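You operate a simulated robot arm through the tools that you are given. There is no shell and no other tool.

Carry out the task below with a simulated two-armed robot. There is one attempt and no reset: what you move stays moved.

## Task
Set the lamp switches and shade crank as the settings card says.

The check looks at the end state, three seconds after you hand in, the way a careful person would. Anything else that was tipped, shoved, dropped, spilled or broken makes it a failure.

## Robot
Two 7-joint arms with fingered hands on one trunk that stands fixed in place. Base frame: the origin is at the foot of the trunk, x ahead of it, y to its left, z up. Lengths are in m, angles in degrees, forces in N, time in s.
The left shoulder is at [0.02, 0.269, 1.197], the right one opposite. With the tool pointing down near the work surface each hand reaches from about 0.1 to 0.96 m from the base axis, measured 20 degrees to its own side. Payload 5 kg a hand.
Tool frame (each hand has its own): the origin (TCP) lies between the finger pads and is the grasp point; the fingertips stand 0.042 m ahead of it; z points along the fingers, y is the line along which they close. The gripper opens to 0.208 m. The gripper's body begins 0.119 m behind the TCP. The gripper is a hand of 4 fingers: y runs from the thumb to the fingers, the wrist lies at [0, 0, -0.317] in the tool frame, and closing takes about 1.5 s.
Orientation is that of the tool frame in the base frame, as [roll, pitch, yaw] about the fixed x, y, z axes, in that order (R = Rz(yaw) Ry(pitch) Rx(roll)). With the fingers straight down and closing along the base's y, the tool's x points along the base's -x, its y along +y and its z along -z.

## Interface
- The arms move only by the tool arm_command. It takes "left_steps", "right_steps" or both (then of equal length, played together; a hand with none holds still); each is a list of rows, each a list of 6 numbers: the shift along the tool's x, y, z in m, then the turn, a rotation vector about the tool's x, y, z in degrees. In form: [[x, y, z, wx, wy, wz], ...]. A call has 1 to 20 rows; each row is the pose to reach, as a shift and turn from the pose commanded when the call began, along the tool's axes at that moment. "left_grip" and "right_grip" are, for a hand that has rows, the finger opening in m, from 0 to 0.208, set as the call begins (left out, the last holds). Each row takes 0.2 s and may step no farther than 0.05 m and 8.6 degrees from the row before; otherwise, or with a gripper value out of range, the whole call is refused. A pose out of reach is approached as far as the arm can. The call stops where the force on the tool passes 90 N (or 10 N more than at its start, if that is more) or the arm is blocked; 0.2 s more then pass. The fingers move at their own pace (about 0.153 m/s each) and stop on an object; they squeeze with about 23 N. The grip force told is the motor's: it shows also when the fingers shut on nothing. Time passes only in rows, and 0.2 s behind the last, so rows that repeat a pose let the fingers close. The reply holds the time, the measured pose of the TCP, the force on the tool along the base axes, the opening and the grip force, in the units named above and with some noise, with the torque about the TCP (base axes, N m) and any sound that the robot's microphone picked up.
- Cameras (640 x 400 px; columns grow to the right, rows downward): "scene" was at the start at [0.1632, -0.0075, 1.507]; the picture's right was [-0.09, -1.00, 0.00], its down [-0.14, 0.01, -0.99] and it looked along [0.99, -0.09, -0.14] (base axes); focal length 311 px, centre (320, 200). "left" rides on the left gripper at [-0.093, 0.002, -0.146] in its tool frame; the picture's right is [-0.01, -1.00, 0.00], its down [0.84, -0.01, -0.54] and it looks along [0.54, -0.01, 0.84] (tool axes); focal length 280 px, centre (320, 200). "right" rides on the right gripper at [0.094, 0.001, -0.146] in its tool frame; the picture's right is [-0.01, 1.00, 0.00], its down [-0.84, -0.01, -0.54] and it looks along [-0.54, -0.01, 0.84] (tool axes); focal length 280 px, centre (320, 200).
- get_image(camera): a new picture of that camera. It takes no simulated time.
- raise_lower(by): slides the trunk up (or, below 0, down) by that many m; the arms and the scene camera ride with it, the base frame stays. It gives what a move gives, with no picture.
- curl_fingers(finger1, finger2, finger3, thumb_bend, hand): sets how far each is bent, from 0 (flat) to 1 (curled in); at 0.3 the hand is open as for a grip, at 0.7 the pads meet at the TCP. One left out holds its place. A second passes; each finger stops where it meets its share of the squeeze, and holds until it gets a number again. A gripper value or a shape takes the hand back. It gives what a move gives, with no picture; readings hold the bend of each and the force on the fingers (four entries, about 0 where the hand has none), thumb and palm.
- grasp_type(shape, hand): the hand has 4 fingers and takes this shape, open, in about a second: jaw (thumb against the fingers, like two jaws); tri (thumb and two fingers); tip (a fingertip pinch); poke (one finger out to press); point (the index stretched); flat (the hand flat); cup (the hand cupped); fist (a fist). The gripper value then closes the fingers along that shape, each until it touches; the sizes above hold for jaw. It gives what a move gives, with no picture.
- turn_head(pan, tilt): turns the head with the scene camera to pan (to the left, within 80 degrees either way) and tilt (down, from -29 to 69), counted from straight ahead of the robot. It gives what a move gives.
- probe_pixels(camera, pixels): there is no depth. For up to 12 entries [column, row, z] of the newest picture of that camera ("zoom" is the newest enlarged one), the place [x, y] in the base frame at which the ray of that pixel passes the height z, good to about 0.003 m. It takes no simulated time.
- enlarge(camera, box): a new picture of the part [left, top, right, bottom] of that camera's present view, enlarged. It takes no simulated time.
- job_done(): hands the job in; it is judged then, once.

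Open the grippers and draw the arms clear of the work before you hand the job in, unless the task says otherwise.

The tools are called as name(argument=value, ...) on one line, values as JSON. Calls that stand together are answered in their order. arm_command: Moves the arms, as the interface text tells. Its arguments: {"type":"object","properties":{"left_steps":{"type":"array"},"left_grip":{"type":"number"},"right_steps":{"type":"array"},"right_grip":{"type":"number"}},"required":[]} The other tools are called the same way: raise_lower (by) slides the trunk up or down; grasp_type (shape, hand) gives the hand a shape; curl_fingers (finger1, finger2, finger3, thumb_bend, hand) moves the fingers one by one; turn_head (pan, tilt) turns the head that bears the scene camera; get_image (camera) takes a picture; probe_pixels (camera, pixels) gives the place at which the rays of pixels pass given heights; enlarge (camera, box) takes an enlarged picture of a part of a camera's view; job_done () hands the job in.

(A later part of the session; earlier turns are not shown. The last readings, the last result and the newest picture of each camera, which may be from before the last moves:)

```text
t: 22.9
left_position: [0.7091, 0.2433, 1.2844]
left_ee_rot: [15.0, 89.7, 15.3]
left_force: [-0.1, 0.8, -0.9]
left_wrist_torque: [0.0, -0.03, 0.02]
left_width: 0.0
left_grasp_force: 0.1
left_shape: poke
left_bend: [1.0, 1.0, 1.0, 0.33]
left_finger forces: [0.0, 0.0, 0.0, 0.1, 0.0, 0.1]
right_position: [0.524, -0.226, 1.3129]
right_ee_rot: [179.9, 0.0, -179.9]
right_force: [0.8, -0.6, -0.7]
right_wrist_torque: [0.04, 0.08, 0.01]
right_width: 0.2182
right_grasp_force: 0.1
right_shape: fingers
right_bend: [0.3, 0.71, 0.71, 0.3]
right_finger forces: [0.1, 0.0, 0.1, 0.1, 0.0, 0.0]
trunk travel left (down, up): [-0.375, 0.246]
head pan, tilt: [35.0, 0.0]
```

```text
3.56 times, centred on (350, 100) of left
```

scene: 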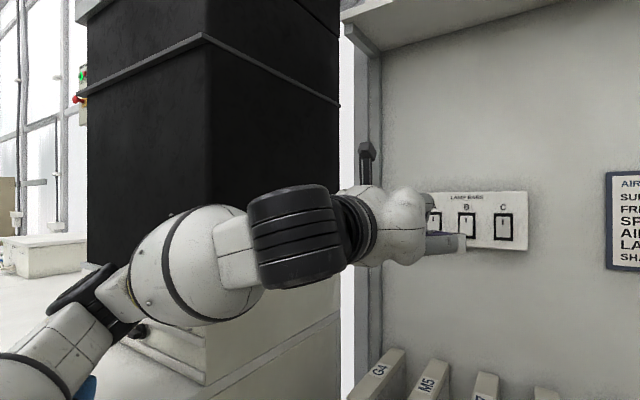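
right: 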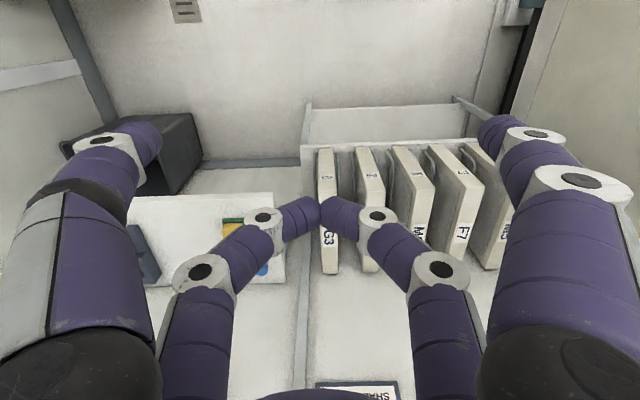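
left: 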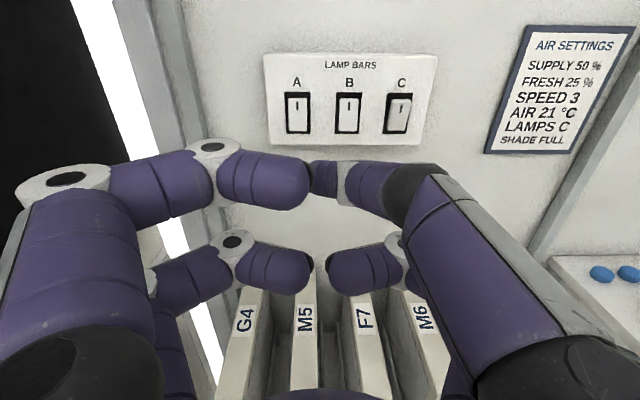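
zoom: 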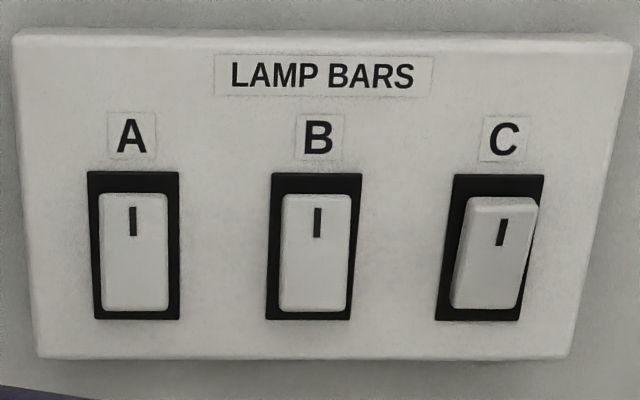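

C's rocker clearly sticks out at the top (off), while A and B are pressed at the "I" end (on). I need A and B pressed at the bottom and C at the top; I raise the trunk 0.2 m to look over the hand.

raise_lower(by=0.2)

arm_command(left_steps=[[0.045, 0.008, 0, 0, 0, 0], [0.09, 0.016, 0, 0, 0, 0], [0.135, 0.024, 0, 0, 0, 0], [0.18, 0.032, 0, 0, 0, 0], [0.225, 0.04, 0, 0, 0, 0], [0.235, 0.04, 0, 0, 0, 0], [0.235, 0.04, 0, 0, 0, 0]])

turn_head(pan=12, tilt=14)

get_image(camera="scene")

get_image(camera="left")

```text
t: 25.1
left_position: [0.7151, 0.2445, 1.4786]
left_ee_rot: [22.8, 90.0, 22.8]
left_force: [0.1, 0.3, -0.3]
left_wrist_torque: [-0.01, -0.04, -0.01]
left_width: 0.0
left_grasp_force: 0.0
left_shape: poke
left_bend: [1.0, 1.0, 1.0, 0.33]
left_finger forces: [0.1, 0.0, 0.1, 0.0, 0.0, 0.1]
right_position: [0.5259, -0.2242, 1.512]
right_ee_rot: [180.0, 0.0, -179.9]
right_force: [0.5, 0.5, -0.8]
right_wrist_torque: [-0.01, 0.06, 0.06]
right_width: 0.2182
right_grasp_force: 0.0
right_shape: fingers
right_bend: [0.3, 0.71, 0.71, 0.3]
right_finger forces: [0.0, 0.0, 0.0, 0.0, 0.0, 0.0]
trunk travel left (down, up): [-0.575, 0.046]
head pan, tilt: [35.0, 0.0]
```

```text
t: 26.9
left_position: [0.6988, 0.2685, 1.0644]
left_ee_rot: [-178.2, 73.8, -178.2]
left_force: [0.2, -0.6, 1.1]
left_wrist_torque: [-0.01, 0.1, -0.05]
left_width: 0.0
left_grasp_force: 0.1
left_shape: poke
left_bend: [1.0, 1.0, 1.0, 0.33]
left_finger forces: [0.0, 0.0, 0.1, 0.0, 0.0, 0.1]
left hand out of reach, approached as far as the arm can: row 5, 6, 7
right_position: [0.5241, -0.2228, 1.514]
right_ee_rot: [-180.0, 0.2, -179.9]
right_force: [-1.4, 0.2, 0.6]
right_wrist_torque: [-0.01, -0.19, 0.01]
right_width: 0.2185
right_grasp_force: 0.0
right_shape: fingers
right_bend: [0.3, 0.71, 0.71, 0.3]
right_finger forces: [0.1, 0.0, 0.1, 0.0, 0.0, 0.1]
trunk travel left (down, up): [-0.575, 0.046]
head pan, tilt: [35.0, 0.0]
stopped in row 7 (left hand): the arm was blocked; the commanded pose is now the measured one
```

```text
t: 27.7
left_position: [0.6992, 0.2692, 1.0654]
left_ee_rot: [-178.2, 73.7, -178.1]
left_force: [-0.3, 0.1, -0.3]
left_wrist_torque: [-0.04, -0.02, 0.0]
left_width: 0.0
left_grasp_force: 0.2
left_shape: poke
left_bend: [1.0, 1.0, 1.0, 0.33]
left_finger forces: [0.0, 0.0, 0.1, 0.1, 0.0, 0.1]
right_position: [0.5252, -0.2233, 1.5131]
right_ee_rot: [180.0, 0.0, 180.0]
right_force: [-1.6, -0.1, 0.6]
right_wrist_torque: [-0.03, -0.04, -0.01]
right_width: 0.2182
right_grasp_force: 0.0
right_shape: fingers
right_bend: [0.3, 0.71, 0.71, 0.3]
right_finger forces: [0.0, 0.1, 0.0, 0.1, 0.0, 0.0]
trunk travel left (down, up): [-0.575, 0.046]
head pan, tilt: [12.0, 14.0]
```

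```text
taken
```

scene: 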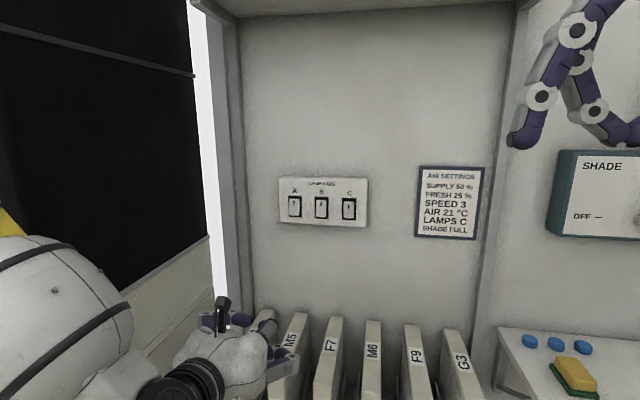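

```text
taken
```

left: 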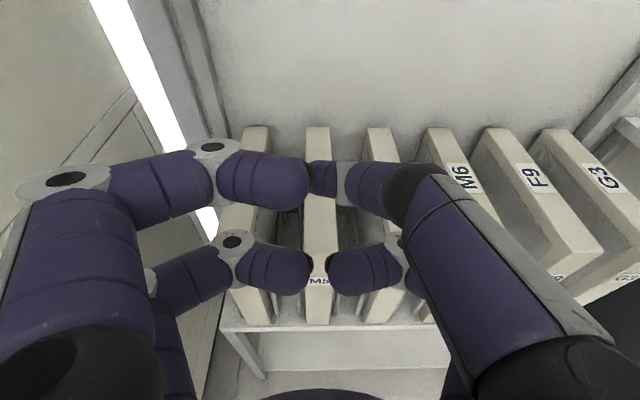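

The hand sagged to z≈1.065 because the fold was out of reach; it's now near the filter tops, with near-zero forces. I check closely for contact before lifting.

enlarge(camera="scene", box=[180, 280, 340, 380])

turn_head(pan=20, tilt=35)

get_image(camera="scene")

```text
4.00 times, centred on (260, 330) of scene
```

zoom: 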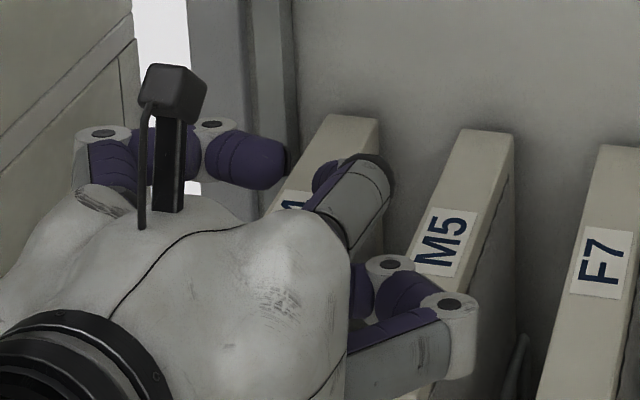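

```text
t: 28.6
left_position: [0.7004, 0.2682, 1.0646]
left_ee_rot: [-178.2, 73.7, -178.3]
left_force: [-0.1, 0.8, -0.5]
left_wrist_torque: [-0.03, -0.03, 0.0]
left_width: 0.0001
left_grasp_force: 0.0
left_shape: poke
left_bend: [1.0, 1.0, 1.0, 0.33]
left_finger forces: [0.0, 0.1, 0.0, 0.1, 0.1, 0.0]
right_position: [0.525, -0.224, 1.5133]
right_ee_rot: [-180.0, 0.0, -180.0]
right_force: [0.4, -0.8, 0.7]
right_wrist_torque: [-0.03, -0.01, 0.03]
right_width: 0.2182
right_grasp_force: 0.0
right_shape: fingers
right_bend: [0.3, 0.71, 0.71, 0.3]
right_finger forces: [0.0, 0.0, 0.0, 0.0, 0.0, 0.1]
trunk travel left (down, up): [-0.575, 0.046]
head pan, tilt: [20.0, 35.0]
```

```text
taken
```

scene: 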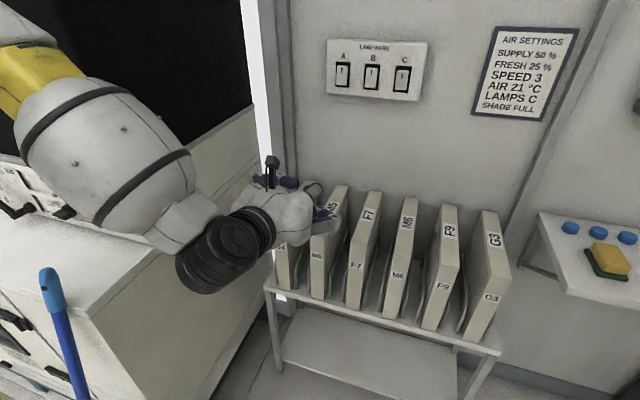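

The forearm hangs near the left cabinet's white counter (around (150,210)). I look there to see the clearance before moving out.

turn_head(pan=50, tilt=32)

get_image(camera="scene")

```text
t: 29.5
left_position: [0.6997, 0.2689, 1.0651]
left_ee_rot: [-178.2, 73.7, -178.2]
left_force: [0.8, -0.1, -0.8]
left_wrist_torque: [-0.02, 0.01, -0.03]
left_width: 0.0
left_grasp_force: 0.0
left_shape: poke
left_bend: [1.0, 1.0, 1.0, 0.33]
left_finger forces: [0.1, 0.0, 0.0, 0.0, 0.0, 0.0]
right_position: [0.5255, -0.2246, 1.512]
right_ee_rot: [-179.9, 0.0, 179.9]
right_force: [-0.1, 0.3, 0.5]
right_wrist_torque: [-0.01, 0.03, 0.03]
right_width: 0.2183
right_grasp_force: 0.1
right_shape: fingers
right_bend: [0.3, 0.71, 0.71, 0.3]
right_finger forces: [0.1, 0.0, 0.1, 0.1, 0.1, 0.1]
trunk travel left (down, up): [-0.575, 0.046]
head pan, tilt: [50.0, 32.0]
```

```text
taken
```

scene: 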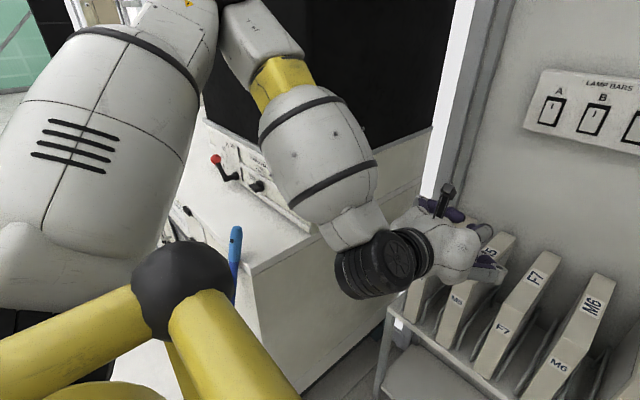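

The elbow has swung up and forearm hangs in front of the cabinet corner, touching nothing. I raise the trunk by its remaining 0.045 m to lift the hand straight up off the filter zone.

raise_lower(by=0.045)

get_image(camera="left")

get_image(camera="scene")

```text
t: 30.4
left_position: [0.6986, 0.2688, 1.109]
left_ee_rot: [-178.3, 73.6, -178.2]
left_force: [0.6, -0.4, -0.3]
left_wrist_torque: [-0.02, -0.02, 0.01]
left_width: 0.0
left_grasp_force: 0.1
left_shape: poke
left_bend: [1.0, 1.0, 1.0, 0.33]
left_finger forces: [0.0, 0.1, 0.0, 0.1, 0.0, 0.0]
right_position: [0.5264, -0.2237, 1.5574]
right_ee_rot: [-180.0, 0.0, -180.0]
right_force: [0.5, -0.7, -0.2]
right_wrist_torque: [0.07, -0.02, 0.02]
right_width: 0.218
right_grasp_force: 0.0
right_shape: fingers
right_bend: [0.3, 0.71, 0.71, 0.3]
right_finger forces: [0.1, 0.0, 0.0, 0.1, 0.1, 0.1]
trunk travel left (down, up): [-0.62, 0.001]
head pan, tilt: [50.0, 32.0]
```

```text
taken
```

left: 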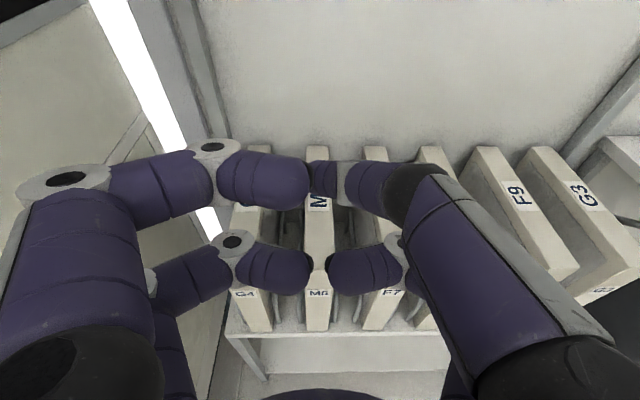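

```text
taken
```

scene: 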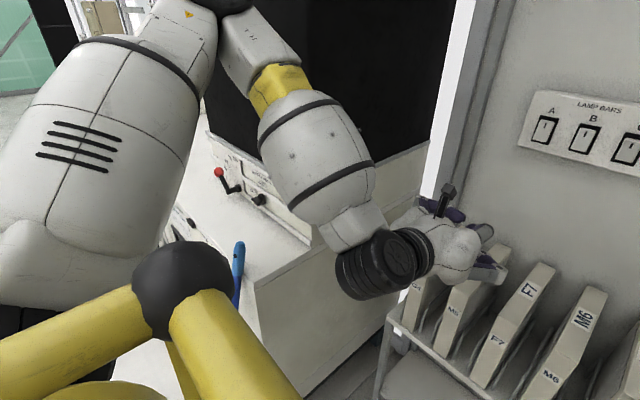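

Filters are untouched and their tops (z≈0.93) are well below the hand. I move the left hand forward, slightly right and up while levelling it, to TCP about (0.85,0.20,1.16).

arm_command(left_steps=[[-0.015, -0.0117, 0.0217, 0, -2.7, 0], [-0.03, -0.0233, 0.0433, 0, -5.4, 0], [-0.045, -0.035, 0.065, 0, -8.2, 0], [-0.06, -0.0467, 0.0867, 0, -10.9, 0], [-0.075, -0.0583, 0.1083, 0, -13.6, 0], [-0.09, -0.07, 0.13, 0, -16.4, 0]])

get_image(camera="scene")

get_image(camera="left")

```text
t: 31.8
left_position: [0.8439, 0.1747, 1.1745]
left_ee_rot: [-152.0, 88.8, -150.3]
left_force: [1.1, 1.0, -0.9]
left_wrist_torque: [-0.01, -0.02, -0.04]
left_width: 0.0001
left_grasp_force: 0.0
left_shape: poke
left_bend: [1.0, 1.0, 1.0, 0.33]
left_finger forces: [0.1, 0.0, 0.0, 0.0, 0.1, 0.0]
left hand out of reach, approached as far as the arm can: row 2, 3, 4, 5, 6
right_position: [0.5264, -0.2246, 1.557]
right_ee_rot: [180.0, -0.1, 179.9]
right_force: [0.7, 0.7, 0.2]
right_wrist_torque: [-0.01, 0.09, 0.01]
right_width: 0.2183
right_grasp_force: 0.0
right_shape: fingers
right_bend: [0.3, 0.71, 0.71, 0.3]
right_finger forces: [0.0, 0.1, 0.1, 0.1, 0.1, 0.0]
trunk travel left (down, up): [-0.62, 0.001]
head pan, tilt: [50.0, 32.0]
```

```text
taken
```

scene: 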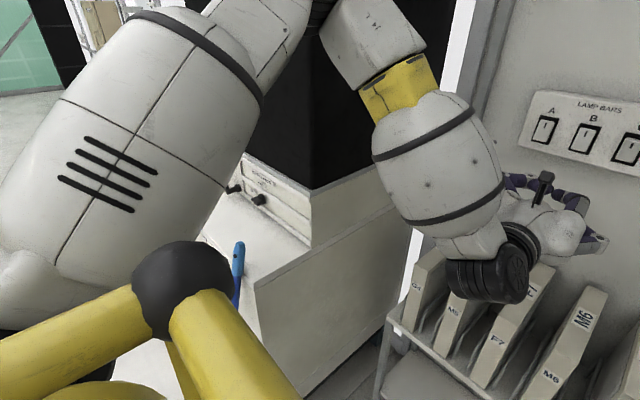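

```text
taken
```

left: 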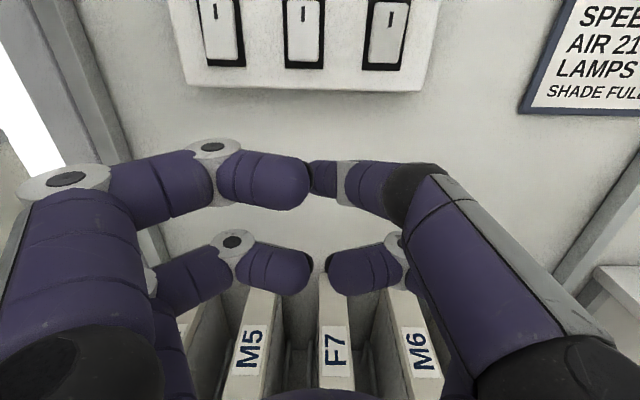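

Target nearly reached at (0.844,0.175,1.175), though flagged at the reach limit. I try lifting 0.06 m to see whether this arm posture works at switch height.

arm_command(left_steps=[[-0.015, 0, 0, 0, 0, 0], [-0.03, 0, 0, 0, 0, 0], [-0.045, 0, 0, 0, 0, 0], [-0.06, 0, 0, 0, 0, 0], [-0.06, 0, 0, 0, 0, 0]])

get_image(camera="left")

```text
t: 33.0
left_position: [0.8427, 0.1746, 1.2342]
left_ee_rot: [-79.7, 89.5, -79.8]
left_force: [0.2, -0.9, 0.4]
left_wrist_torque: [0.0, 0.05, 0.11]
left_width: 0.0
left_grasp_force: 0.1
left_shape: poke
left_bend: [1.0, 1.0, 1.0, 0.33]
left_finger forces: [0.0, 0.0, 0.0, 0.0, 0.1, 0.1]
left hand out of reach, approached as far as the arm can: row 1
right_position: [0.5269, -0.2254, 1.5567]
right_ee_rot: [179.9, 0.0, 179.9]
right_force: [-0.6, -0.1, -0.4]
right_wrist_torque: [0.16, -0.02, 0.0]
right_width: 0.2183
right_grasp_force: 0.0
right_shape: fingers
right_bend: [0.3, 0.71, 0.71, 0.3]
right_finger forces: [0.0, 0.1, 0.0, 0.0, 0.1, 0.1]
trunk travel left (down, up): [-0.62, 0.001]
head pan, tilt: [50.0, 32.0]
```

```text
taken
```

left: 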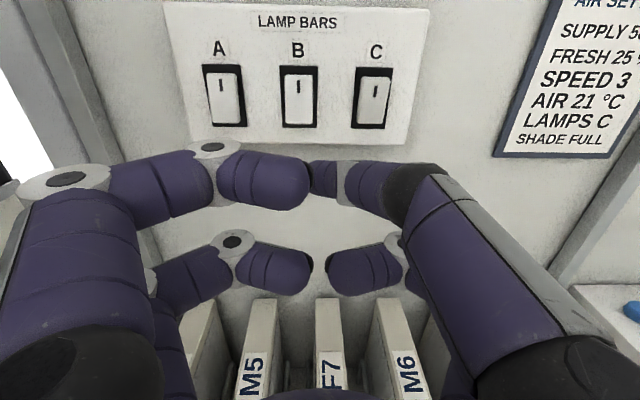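

Now in reach at (0.843,0.175,1.234), level. I look with the scene camera to see the thumb tip relative to the panel.

turn_head(pan=10, tilt=18)

get_image(camera="scene")

enlarge(camera="scene", box=[240, 150, 400, 250])

```text
t: 34.1
left_position: [0.8439, 0.176, 1.2334]
left_ee_rot: [-82.8, 89.5, -82.7]
left_force: [-0.6, 0.3, 0.4]
left_wrist_torque: [-0.01, 0.0, 0.04]
left_width: 0.0
left_grasp_force: 0.1
left_shape: poke
left_bend: [1.0, 1.0, 1.0, 0.33]
left_finger forces: [0.0, 0.0, 0.1, 0.0, 0.0, 0.0]
right_position: [0.5261, -0.223, 1.5575]
right_ee_rot: [-180.0, 0.1, 179.9]
right_force: [0.2, 0.4, 0.2]
right_wrist_torque: [-0.01, 0.02, -0.01]
right_width: 0.2183
right_grasp_force: 0.1
right_shape: fingers
right_bend: [0.3, 0.71, 0.71, 0.3]
right_finger forces: [0.0, 0.0, 0.0, 0.0, 0.0, 0.0]
trunk travel left (down, up): [-0.62, 0.001]
head pan, tilt: [10.0, 18.0]
```

```text
taken
```

scene: 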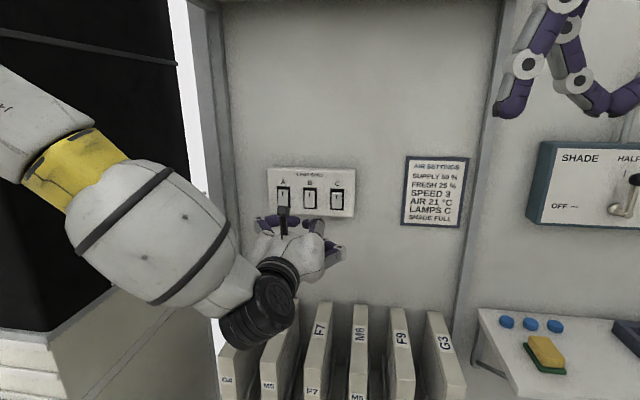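

```text
4.00 times, centred on (320, 200) of scene
```

zoom: 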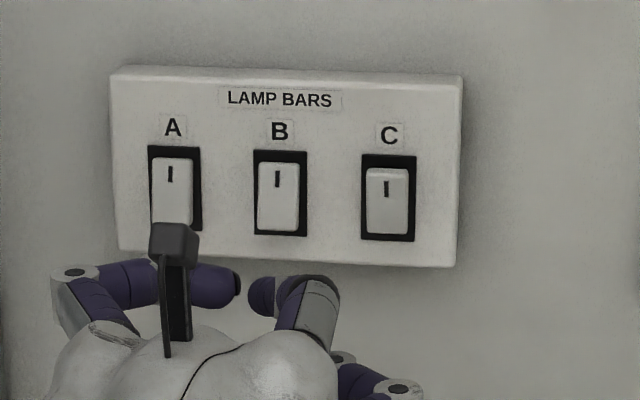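

The thumb tip shows at zoom (257,296). I probe that ray and some panel points to fix the tip's offset.

probe_pixels(camera="zoom", pixels=[[252, 297, 1.22], [252, 297, 1.23], [252, 297, 1.24], [278, 180, 1.27], [171, 175, 1.27], [387, 190, 1.27], [236, 285, 1.24], [278, 235, 1.2275]])

```text
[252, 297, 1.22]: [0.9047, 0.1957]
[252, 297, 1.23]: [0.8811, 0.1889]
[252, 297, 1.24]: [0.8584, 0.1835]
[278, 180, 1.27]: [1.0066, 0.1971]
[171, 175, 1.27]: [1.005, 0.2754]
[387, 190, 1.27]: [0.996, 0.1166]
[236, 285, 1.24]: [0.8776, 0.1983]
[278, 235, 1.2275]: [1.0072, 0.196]
```

Thumb tip is near (0.88,0.18,1.23), essentially on the tool axis. I align it with the lower half of switch B (y≈0.198,z≈1.24) and advance to about 3 cm from the rocker.

arm_command(left_steps=[[-0.006, 0.01, 0.0, 0, 0, 0], [-0.011, 0.02, 0.0, 0, 0, 0], [-0.011, 0.02, 0.02, 0, 0, 0], [-0.011, 0.02, 0.04, 0, 0, 0], [-0.011, 0.02, 0.06, 0, 0, 0], [-0.011, 0.02, 0.075, 0, 0, 0], [-0.011, 0.02, 0.075, 0, 0, 0]])

get_image(camera="left")

enlarge(camera="scene", box=[240, 150, 400, 250])

```text
t: 35.7
left_position: [0.919, 0.189, 1.2493]
left_ee_rot: [-126.4, 89.4, -125.8]
left_force: [-0.8, -0.4, 0.2]
left_wrist_torque: [-0.01, 0.04, -0.01]
left_width: 0.0001
left_grasp_force: 0.0
left_shape: poke
left_bend: [1.0, 1.0, 1.0, 0.33]
left_finger forces: [0.0, 0.1, 0.1, 0.0, 0.0, 0.0]
left hand out of reach, approached as far as the arm can: row 4, 5, 6, 7
right_position: [0.5263, -0.2232, 1.5573]
right_ee_rot: [180.0, 0.1, -180.0]
right_force: [-0.2, 0.2, 0.6]
right_wrist_torque: [-0.02, 0.01, -0.01]
right_width: 0.2184
right_grasp_force: 0.1
right_shape: fingers
right_bend: [0.3, 0.71, 0.71, 0.3]
right_finger forces: [0.0, 0.0, 0.1, 0.0, 0.1, 0.0]
trunk travel left (down, up): [-0.62, 0.001]
head pan, tilt: [10.0, 18.0]
```

```text
taken
```

left: 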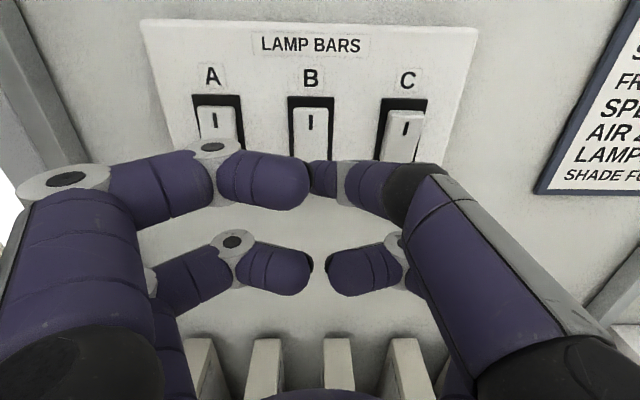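

```text
4.00 times, centred on (320, 200) of scene
```

zoom: 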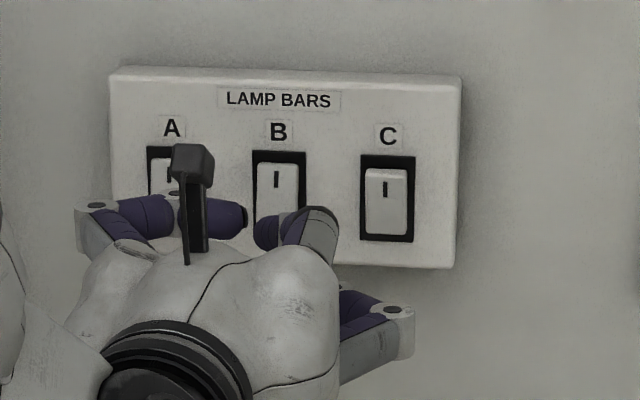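

The hand hits reach limits in this elbow-up posture (7 mm off in y). I back off, lift the hand 0.15 m, then lower the trunk so the arm works in a more relaxed posture.

arm_command(left_steps=[[0, 0, -0.04, 0, 0, 0], [0, 0, -0.075, 0, 0, 0], [-0.04, 0, -0.075, 0, 0, 0], [-0.08, 0, -0.075, 0, 0, 0], [-0.12, 0, -0.075, 0, 0, 0], [-0.16, 0, -0.075, 0, 0, 0], [-0.19, 0, -0.075, 0, 0, 0], [-0.19, 0, -0.075, 0, 0, 0]])

get_image(camera="scene")

```text
t: 37.5
left_position: [0.842, 0.1912, 1.4404]
left_ee_rot: [-82.6, 89.6, -82.4]
left_force: [0.3, -0.2, 0.1]
left_wrist_torque: [-0.04, 0.01, 0.04]
left_width: 0.0
left_grasp_force: 0.0
left_shape: poke
left_bend: [1.0, 1.0, 1.0, 0.33]
left_finger forces: [0.1, 0.0, 0.1, 0.0, 0.1, 0.0]
right_position: [0.5251, -0.224, 1.5571]
right_ee_rot: [-179.9, 0.0, -180.0]
right_force: [0.0, -0.6, -0.9]
right_wrist_torque: [0.02, 0.02, 0.01]
right_width: 0.2184
right_grasp_force: 0.1
right_shape: fingers
right_bend: [0.3, 0.71, 0.71, 0.3]
right_finger forces: [0.1, 0.0, 0.0, 0.0, 0.1, 0.1]
trunk travel left (down, up): [-0.62, 0.001]
head pan, tilt: [10.0, 18.0]
```

```text
taken
```

scene: 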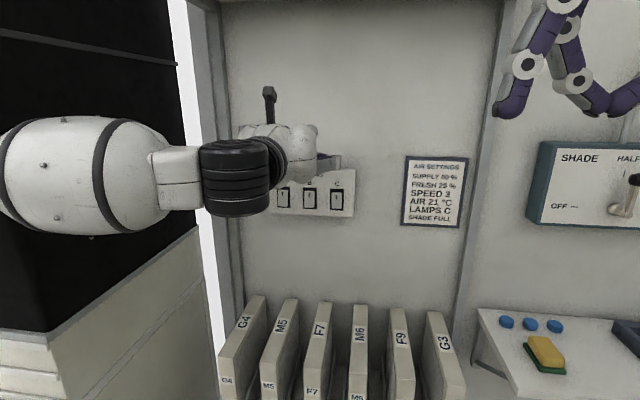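

No reach flags now and the forearm is level. I lower the trunk 0.19 m so the hand comes to z≈1.25 with the same arm posture.

raise_lower(by=-0.19)

get_image(camera="scene")

get_image(camera="left")

```text
t: 39.5
left_position: [0.8323, 0.1928, 1.2614]
left_ee_rot: [-29.1, 89.0, -28.7]
left_force: [-0.2, -0.6, -1.4]
left_wrist_torque: [-0.01, -0.01, 0.03]
left_width: 0.0
left_grasp_force: 0.0
left_shape: poke
left_bend: [1.0, 1.0, 1.0, 0.33]
left_finger forces: [0.0, 0.0, 0.0, 0.0, 0.1, 0.0]
right_position: [0.517, -0.2246, 1.3732]
right_ee_rot: [179.9, 0.5, -179.8]
right_force: [-0.1, 0.7, 1.3]
right_wrist_torque: [0.02, -0.01, 0.01]
right_width: 0.2183
right_grasp_force: 0.1
right_shape: fingers
right_bend: [0.3, 0.71, 0.71, 0.3]
right_finger forces: [0.0, 0.1, 0.0, 0.1, 0.0, 0.0]
trunk travel left (down, up): [-0.43, 0.191]
head pan, tilt: [10.0, 18.0]
```

```text
taken
```

scene: 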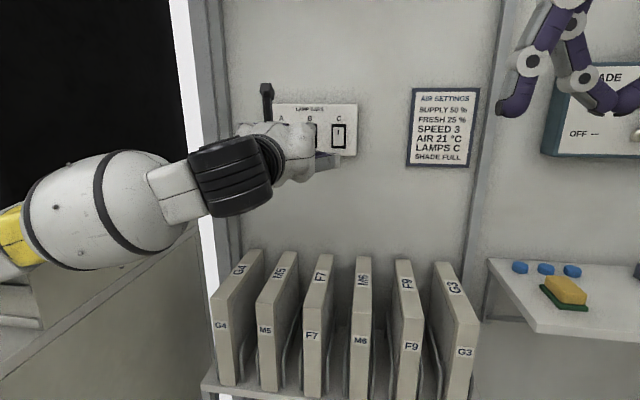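

```text
taken
```

left: 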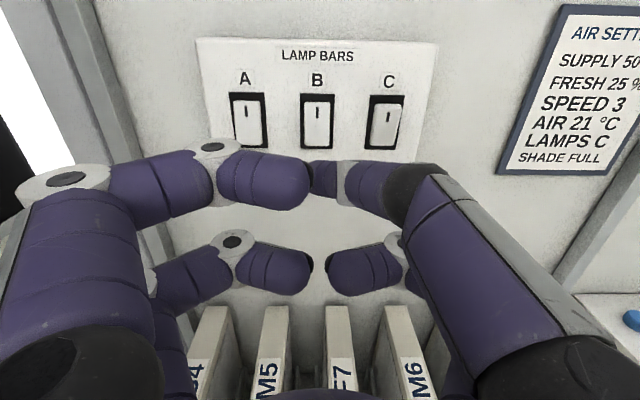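

The elbow has dropped and the view is clear. I let it settle and move to align with B's lower half: target TCP about (0.90,0.195,1.246).

arm_command(left_steps=[[0, 0, 0, 0, 0, 0], [0, 0, 0, 0, 0, 0]])

```text
t: 40.1
left_position: [0.8329, 0.1916, 1.2594]
left_ee_rot: [-27.3, 89.3, -27.1]
left_force: [0.5, -0.2, 0.0]
left_wrist_torque: [-0.01, -0.03, 0.02]
left_width: 0.0
left_grasp_force: 0.0
left_shape: poke
left_bend: [1.0, 1.0, 1.0, 0.33]
left_finger forces: [0.0, 0.0, 0.1, 0.0, 0.1, 0.1]
right_position: [0.5182, -0.2242, 1.3709]
right_ee_rot: [179.8, 0.4, -179.8]
right_force: [-1.1, 0.3, -0.8]
right_wrist_torque: [0.0, 0.04, 0.01]
right_width: 0.2183
right_grasp_force: 0.2
right_shape: fingers
right_bend: [0.3, 0.71, 0.71, 0.3]
right_finger forces: [0.0, 0.0, 0.0, 0.1, 0.0, 0.0]
trunk travel left (down, up): [-0.43, 0.191]
head pan, tilt: [10.0, 18.0]
```

Settled at (0.833,0.192,1.259). I now align for B's lower half and approach to a few centimetres.

arm_command(left_steps=[[0.006, 0.003, 0.0, 0, 0, 0], [0.013, 0.004, 0.02, 0, 0, 0], [0.013, 0.004, 0.04, 0, 0, 0], [0.013, 0.004, 0.06, 0, 0, 0], [0.013, 0.004, 0.08, 0, 0, 0], [0.013, 0.004, 0.08, 0, 0, 0], [0.013, 0.004, 0.08, 0, 0, 0]])

get_image(camera="left")

enlarge(camera="scene", box=[220, 70, 380, 170])

```text
t: 41.7
left_position: [0.9048, 0.1923, 1.2365]
left_ee_rot: [11.6, 89.9, 11.8]
left_force: [-0.4, 0.5, -0.5]
left_wrist_torque: [0.0, 0.0, -0.02]
left_width: 0.0
left_grasp_force: 0.0
left_shape: poke
left_bend: [1.0, 1.0, 1.0, 0.33]
left_finger forces: [0.0, 0.0, 0.0, 0.0, 0.1, 0.0]
right_position: [0.5104, -0.2248, 1.3714]
right_ee_rot: [179.7, 0.9, -179.5]
right_force: [0.4, 0.0, -0.1]
right_wrist_torque: [-0.01, 0.03, 0.0]
right_width: 0.2185
right_grasp_force: 0.0
right_shape: fingers
right_bend: [0.3, 0.71, 0.71, 0.3]
right_finger forces: [0.0, 0.0, 0.1, 0.0, 0.1, 0.0]
trunk travel left (down, up): [-0.43, 0.191]
head pan, tilt: [10.0, 18.0]
```

```text
taken
```

left: 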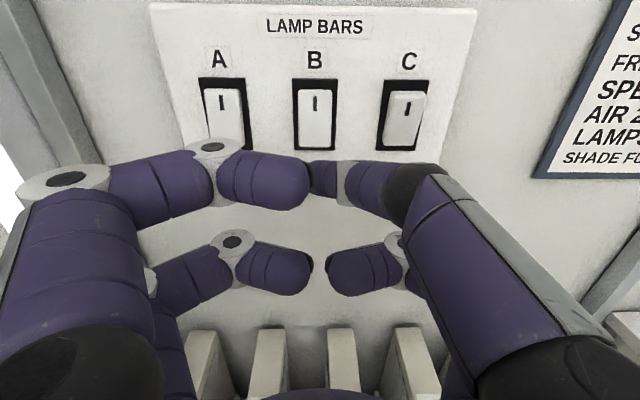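

```text
4.00 times, centred on (300, 120) of scene
```

zoom: 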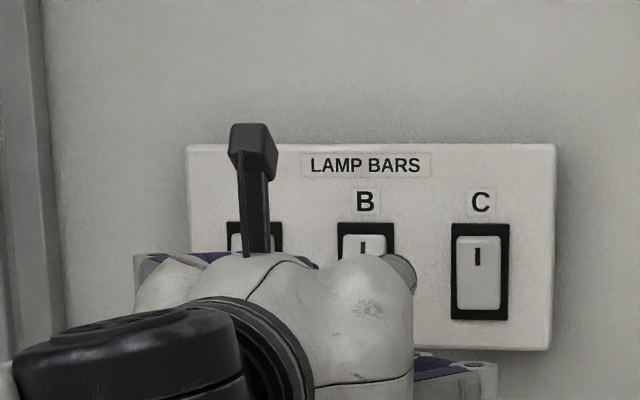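

Position drifted a little low (z 1.2365). I correct up 9 mm and advance 2 cm, then re-read.

arm_command(left_steps=[[-0.005, 0.002, 0.005, 0, 0, 0], [-0.009, 0.002, 0.012, 0, 0, 0], [-0.009, 0.002, 0.02, 0, 0, 0], [-0.009, 0.002, 0.02, 0, 0, 0]])

```text
t: 42.9
left_position: [0.9153, 0.1966, 1.253]
left_ee_rot: [12.0, 89.3, 12.3]
left_force: [0.2, 0.0, 0.2]
left_wrist_torque: [0.02, 0.03, -0.03]
left_width: 0.0
left_grasp_force: 0.1
left_shape: poke
left_bend: [1.0, 1.0, 1.0, 0.33]
left_finger forces: [0.0, 0.1, 0.1, 0.0, 0.0, 0.0]
right_position: [0.5069, -0.2207, 1.3776]
right_ee_rot: [179.7, 1.1, -179.1]
right_force: [-0.6, -0.5, 0.6]
right_wrist_torque: [-0.05, -0.03, 0.0]
right_width: 0.2182
right_grasp_force: 0.1
right_shape: fingers
right_bend: [0.3, 0.71, 0.71, 0.3]
right_finger forces: [0.1, 0.0, 0.0, 0.1, 0.0, 0.1]
trunk travel left (down, up): [-0.43, 0.191]
head pan, tilt: [10.0, 18.0]
stopped in row 4 (left hand): the arm was blocked; the commanded pose is now the measured one
```

"Arm was blocked" with no tool force, and even the right hand shifts — the left elbow may be touching something. I look left at the elbow.

turn_head(pan=60, tilt=25)

get_image(camera="scene")

```text
t: 44.1
left_position: [0.9172, 0.1979, 1.2547]
left_ee_rot: [1.2, 89.2, 1.6]
left_force: [0.6, 0.0, 0.6]
left_wrist_torque: [0.01, 0.01, 0.02]
left_width: 0.0
left_grasp_force: 0.1
left_shape: poke
left_bend: [1.0, 1.0, 1.0, 0.33]
left_finger forces: [0.0, 0.0, 0.0, 0.1, 0.0, 0.0]
right_position: [0.5062, -0.2226, 1.3743]
right_ee_rot: [179.7, 1.1, -179.1]
right_force: [-0.7, -0.4, -0.5]
right_wrist_torque: [0.0, -0.01, 0.02]
right_width: 0.2185
right_grasp_force: 0.1
right_shape: fingers
right_bend: [0.3, 0.71, 0.71, 0.3]
right_finger forces: [0.1, 0.0, 0.0, 0.1, 0.0, 0.0]
trunk travel left (down, up): [-0.43, 0.191]
head pan, tilt: [60.0, 25.0]
```

```text
taken
```

scene: 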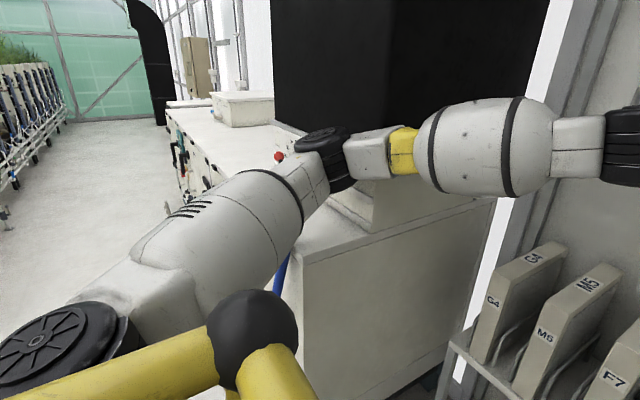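

The elbow (325,145) is right by the cabinet's control panel and its red-knobbed lever (280,157). I zoom there to see whether it touches.

enlarge(camera="scene", box=[200, 110, 400, 235])

```text
3.20 times, centred on (300, 172) of scene
```

zoom: 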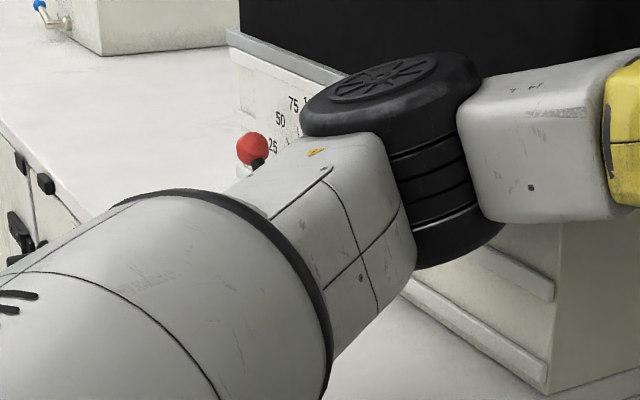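

The elbow appears to be pressing on the cabinet's ledge beside the lever. Since it came down with the trunk, I reverse: raise the trunk a little and watch whether positions relax.

raise_lower(by=0.03)

enlarge(camera="scene", box=[200, 110, 400, 235])

```text
t: 44.9
left_position: [0.919, 0.1944, 1.2713]
left_ee_rot: [114.9, 89.8, 115.0]
left_force: [-0.1, 1.5, 0.3]
left_wrist_torque: [-0.04, -0.01, 0.0]
left_width: 0.0
left_grasp_force: 0.1
left_shape: poke
left_bend: [1.0, 1.0, 1.0, 0.33]
left_finger forces: [0.0, 0.0, 0.0, 0.0, 0.0, 0.0]
right_position: [0.5083, -0.2234, 1.4026]
right_ee_rot: [179.8, 0.9, -179.4]
right_force: [0.6, 0.0, 0.3]
right_wrist_torque: [0.09, 0.03, -0.01]
right_width: 0.2183
right_grasp_force: 0.2
right_shape: fingers
right_bend: [0.3, 0.71, 0.71, 0.3]
right_finger forces: [0.0, 0.1, 0.1, 0.0, 0.0, 0.0]
trunk travel left (down, up): [-0.46, 0.161]
head pan, tilt: [60.0, 25.0]
```

```text
3.20 times, centred on (300, 172) of scene
```

zoom: 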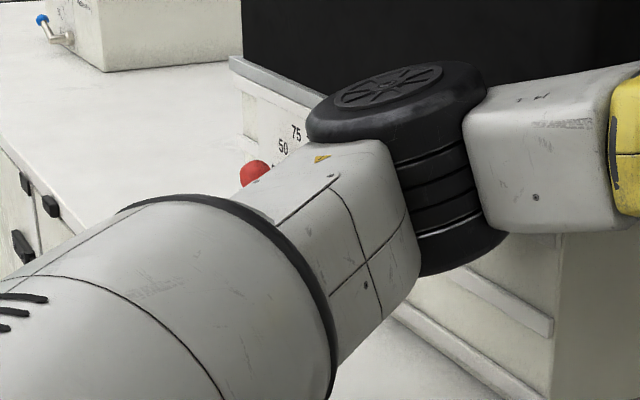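

It is relaxing (right hand tilt 1.1→0.9). I keep raising.

raise_lower(by=0.05)

enlarge(camera="scene", box=[200, 110, 400, 235])

```text
t: 45.8
left_position: [0.92, 0.1923, 1.3238]
left_ee_rot: [58.7, 89.9, 58.8]
left_force: [0.0, -1.1, -0.4]
left_wrist_torque: [0.02, -0.01, -0.03]
left_width: 0.0
left_grasp_force: 0.0
left_shape: poke
left_bend: [1.0, 1.0, 1.0, 0.33]
left_finger forces: [0.0, 0.0, 0.1, 0.0, 0.0, 0.0]
right_position: [0.5067, -0.2259, 1.453]
right_ee_rot: [179.5, 1.0, -179.5]
right_force: [0.8, -0.7, 0.1]
right_wrist_torque: [0.03, 0.03, 0.0]
right_width: 0.2184
right_grasp_force: 0.1
right_shape: fingers
right_bend: [0.3, 0.71, 0.71, 0.3]
right_finger forces: [0.0, 0.0, 0.0, 0.0, 0.0, 0.0]
trunk travel left (down, up): [-0.51, 0.111]
head pan, tilt: [60.0, 25.0]
```

```text
3.20 times, centred on (300, 172) of scene
```

zoom: 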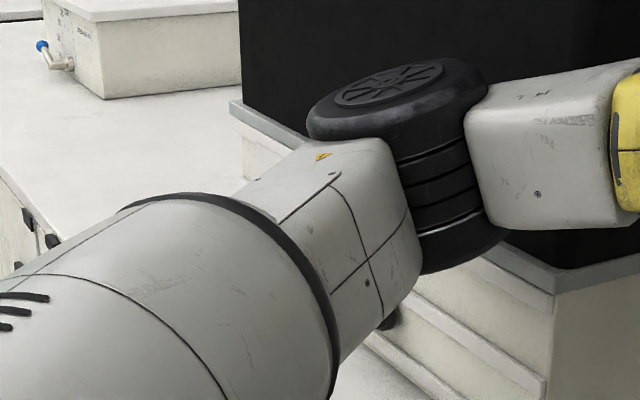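

The elbow now stands above the ledge but the body still seems pushed. I back the hand off 8 cm along its approach path and check if things relax.

arm_command(left_steps=[[0, 0, -0.02, 0, 0, 0], [0, 0, -0.04, 0, 0, 0], [0, 0, -0.06, 0, 0, 0], [0, 0, -0.08, 0, 0, 0], [0, 0, -0.08, 0, 0, 0]])

get_image(camera="scene")

```text
t: 47.0
left_position: [0.8552, 0.1878, 1.3254]
left_ee_rot: [-78.4, 89.8, -78.5]
left_force: [-0.4, 0.1, 0.0]
left_wrist_torque: [0.01, -0.06, 0.03]
left_width: 0.0
left_grasp_force: 0.0
left_shape: poke
left_bend: [1.0, 1.0, 1.0, 0.33]
left_finger forces: [0.0, 0.1, 0.0, 0.0, 0.0, 0.0]
right_position: [0.5193, -0.2287, 1.4489]
right_ee_rot: [179.7, 0.2, 179.9]
right_force: [0.2, 0.5, 0.0]
right_wrist_torque: [-0.01, 0.0, 0.01]
right_width: 0.2184
right_grasp_force: 0.1
right_shape: fingers
right_bend: [0.3, 0.71, 0.71, 0.3]
right_finger forces: [0.0, 0.0, 0.1, 0.0, 0.1, 0.0]
trunk travel left (down, up): [-0.51, 0.111]
head pan, tilt: [60.0, 25.0]
```

```text
taken
```

scene: 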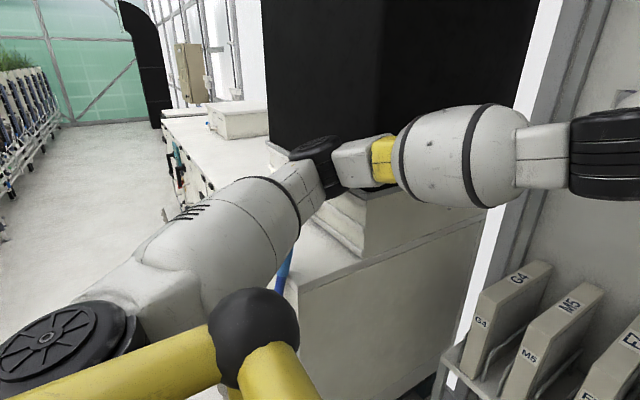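

The right hand relaxed back, so the left elbow was bracing on the cabinet. The right arm has free space, so I will use it for everything; first I raise the trunk and retract the left arm to its start posture.

raise_lower(by=0.11)

get_image(camera="scene")

```text
t: 48.4
left_position: [0.8549, 0.191, 1.4342]
left_ee_rot: [-80.2, 89.6, -80.5]
left_force: [0.3, 0.3, 0.1]
left_wrist_torque: [0.0, 0.03, 0.0]
left_width: 0.0001
left_grasp_force: 0.1
left_shape: poke
left_bend: [1.0, 1.0, 1.0, 0.33]
left_finger forces: [0.1, 0.1, 0.0, 0.0, 0.1, 0.1]
right_position: [0.5185, -0.2244, 1.5593]
right_ee_rot: [179.9, 0.1, 180.0]
right_force: [0.1, 0.0, 0.0]
right_wrist_torque: [-0.01, 0.04, 0.02]
right_width: 0.2185
right_grasp_force: 0.1
right_shape: fingers
right_bend: [0.3, 0.71, 0.71, 0.3]
right_finger forces: [0.1, 0.0, 0.0, 0.0, 0.0, 0.0]
trunk travel left (down, up): [-0.62, 0.001]
head pan, tilt: [60.0, 25.0]
```

```text
taken
```

scene: 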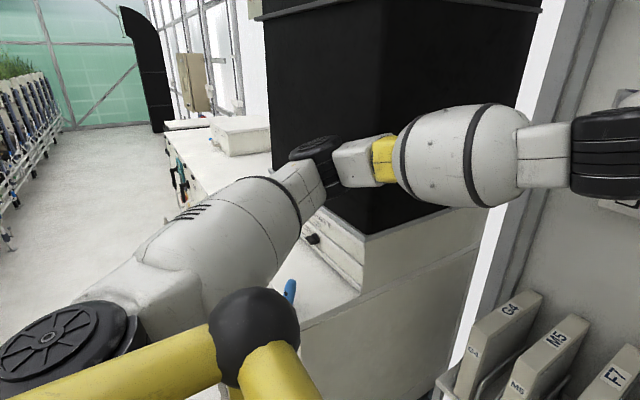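

Still mildly braced. I pull the left hand back and up toward the earlier free pose (0.715,0.245,1.525).

arm_command(left_steps=[[-0.01, 0.0, -0.028, 0, 0, 0], [-0.025, 0.01, -0.056, 0, 0, 0], [-0.045, 0.02, -0.084, 0, 0, 0], [-0.065, 0.035, -0.112, 0, 0, 0], [-0.09, 0.053, -0.14, 0, 0, 0], [-0.09, 0.053, -0.14, 0, 0, 0]])

get_image(camera="scene")

```text
t: 49.8
left_position: [0.7239, 0.2472, 1.5152]
left_ee_rot: [-144.7, 89.6, -144.9]
left_force: [1.2, -0.6, -0.3]
left_wrist_torque: [0.02, -0.02, 0.04]
left_width: 0.0001
left_grasp_force: 0.0
left_shape: poke
left_bend: [1.0, 1.0, 1.0, 0.33]
left_finger forces: [0.1, 0.1, 0.0, 0.1, 0.0, 0.1]
right_position: [0.528, -0.2251, 1.557]
right_ee_rot: [179.8, -0.1, 179.9]
right_force: [0.8, -1.6, -1.0]
right_wrist_torque: [0.04, 0.16, -0.02]
right_width: 0.2183
right_grasp_force: 0.0
right_shape: fingers
right_bend: [0.3, 0.71, 0.71, 0.3]
right_finger forces: [0.0, 0.0, 0.0, 0.1, 0.0, 0.0]
trunk travel left (down, up): [-0.62, 0.001]
head pan, tilt: [60.0, 25.0]
```

```text
taken
```

scene: 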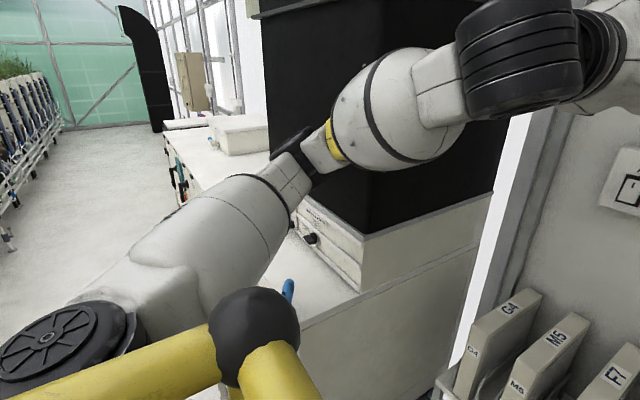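

Fully free now (right hand back at 0.528). I rotate the left hand back down while drawing it back to its start posture.

arm_command(left_steps=[[0, 0, -0.018, 0, 8.18, 0], [0, 0, -0.036, 0, 16.36, 0], [0, 0, -0.054, 0, 24.54, 0], [0, 0, -0.072, 0, 32.72, 0], [0, 0, -0.09, 0, 40.9, 0], [0, 0, -0.108, 0, 49.08, 0], [0, 0, -0.126, 0, 57.26, 0], [0, 0, -0.144, 0, 65.44, 0], [0, 0, -0.162, 0, 73.62, 0], [0, 0, -0.18, 0, 81.8, 0], [0, 0, -0.2, 0, 90, 0], [0, 0, -0.2, 0, 90, 0]])

get_image(camera="scene")

```text
t: 52.4
left_position: [0.5232, 0.2485, 1.5191]
left_ee_rot: [-179.6, -0.4, 179.7]
left_force: [-0.3, 1.1, -0.1]
left_wrist_torque: [-0.06, 0.02, -0.01]
left_width: 0.0
left_grasp_force: 0.1
left_shape: poke
left_bend: [1.0, 1.0, 1.0, 0.33]
left_finger forces: [0.0, 0.0, 0.0, 0.0, 0.0, 0.1]
right_position: [0.5262, -0.2235, 1.557]
right_ee_rot: [-180.0, 0.0, 180.0]
right_force: [0.5, 0.4, -0.1]
right_wrist_torque: [-0.05, 0.09, 0.04]
right_width: 0.2184
right_grasp_force: 0.0
right_shape: fingers
right_bend: [0.3, 0.71, 0.71, 0.3]
right_finger forces: [0.0, 0.1, 0.0, 0.0, 0.0, 0.0]
trunk travel left (down, up): [-0.62, 0.001]
head pan, tilt: [60.0, 25.0]
```

```text
taken
```

scene: 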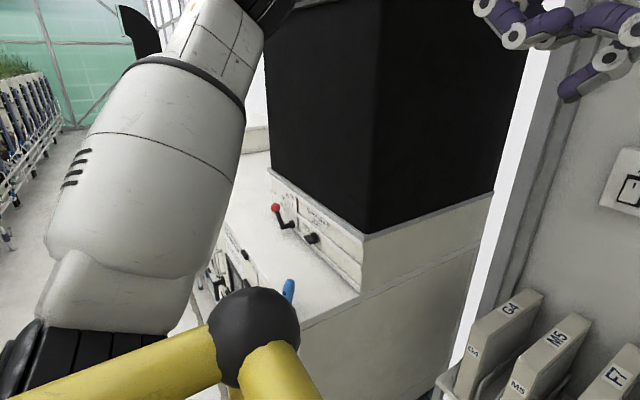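

The lever is visible again: red knob at (276,208). I zoom in to compare its state with earlier views.

enlarge(camera="scene", box=[240, 165, 368, 245])

turn_head(pan=40, tilt=0)

get_image(camera="scene")

```text
5.00 times, centred on (304, 205) of scene
```

zoom: 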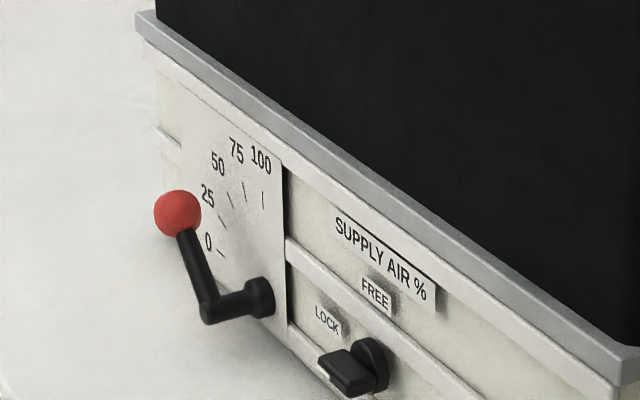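

```text
t: 53.3
left_position: [0.5215, 0.2493, 1.5197]
left_ee_rot: [-179.6, -0.3, 179.6]
left_force: [0.7, -0.4, -0.7]
left_wrist_torque: [-0.04, -0.01, 0.0]
left_width: 0.0001
left_grasp_force: 0.0
left_shape: poke
left_bend: [1.0, 1.0, 1.0, 0.33]
left_finger forces: [0.0, 0.0, 0.1, 0.1, 0.0, 0.0]
right_position: [0.5263, -0.2235, 1.5561]
right_ee_rot: [-180.0, 0.0, 180.0]
right_force: [-0.8, 0.5, -0.4]
right_wrist_torque: [-0.04, 0.01, 0.01]
right_width: 0.2181
right_grasp_force: 0.2
right_shape: fingers
right_bend: [0.3, 0.71, 0.71, 0.3]
right_finger forces: [0.1, 0.0, 0.0, 0.1, 0.1, 0.1]
trunk travel left (down, up): [-0.62, 0.001]
head pan, tilt: [40.0, 0.0]
```

```text
taken
```

scene: 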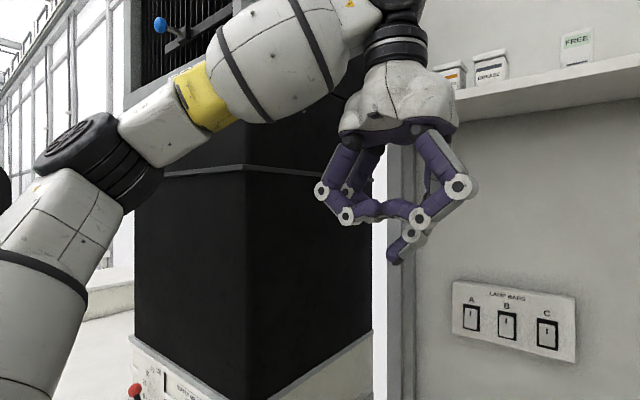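

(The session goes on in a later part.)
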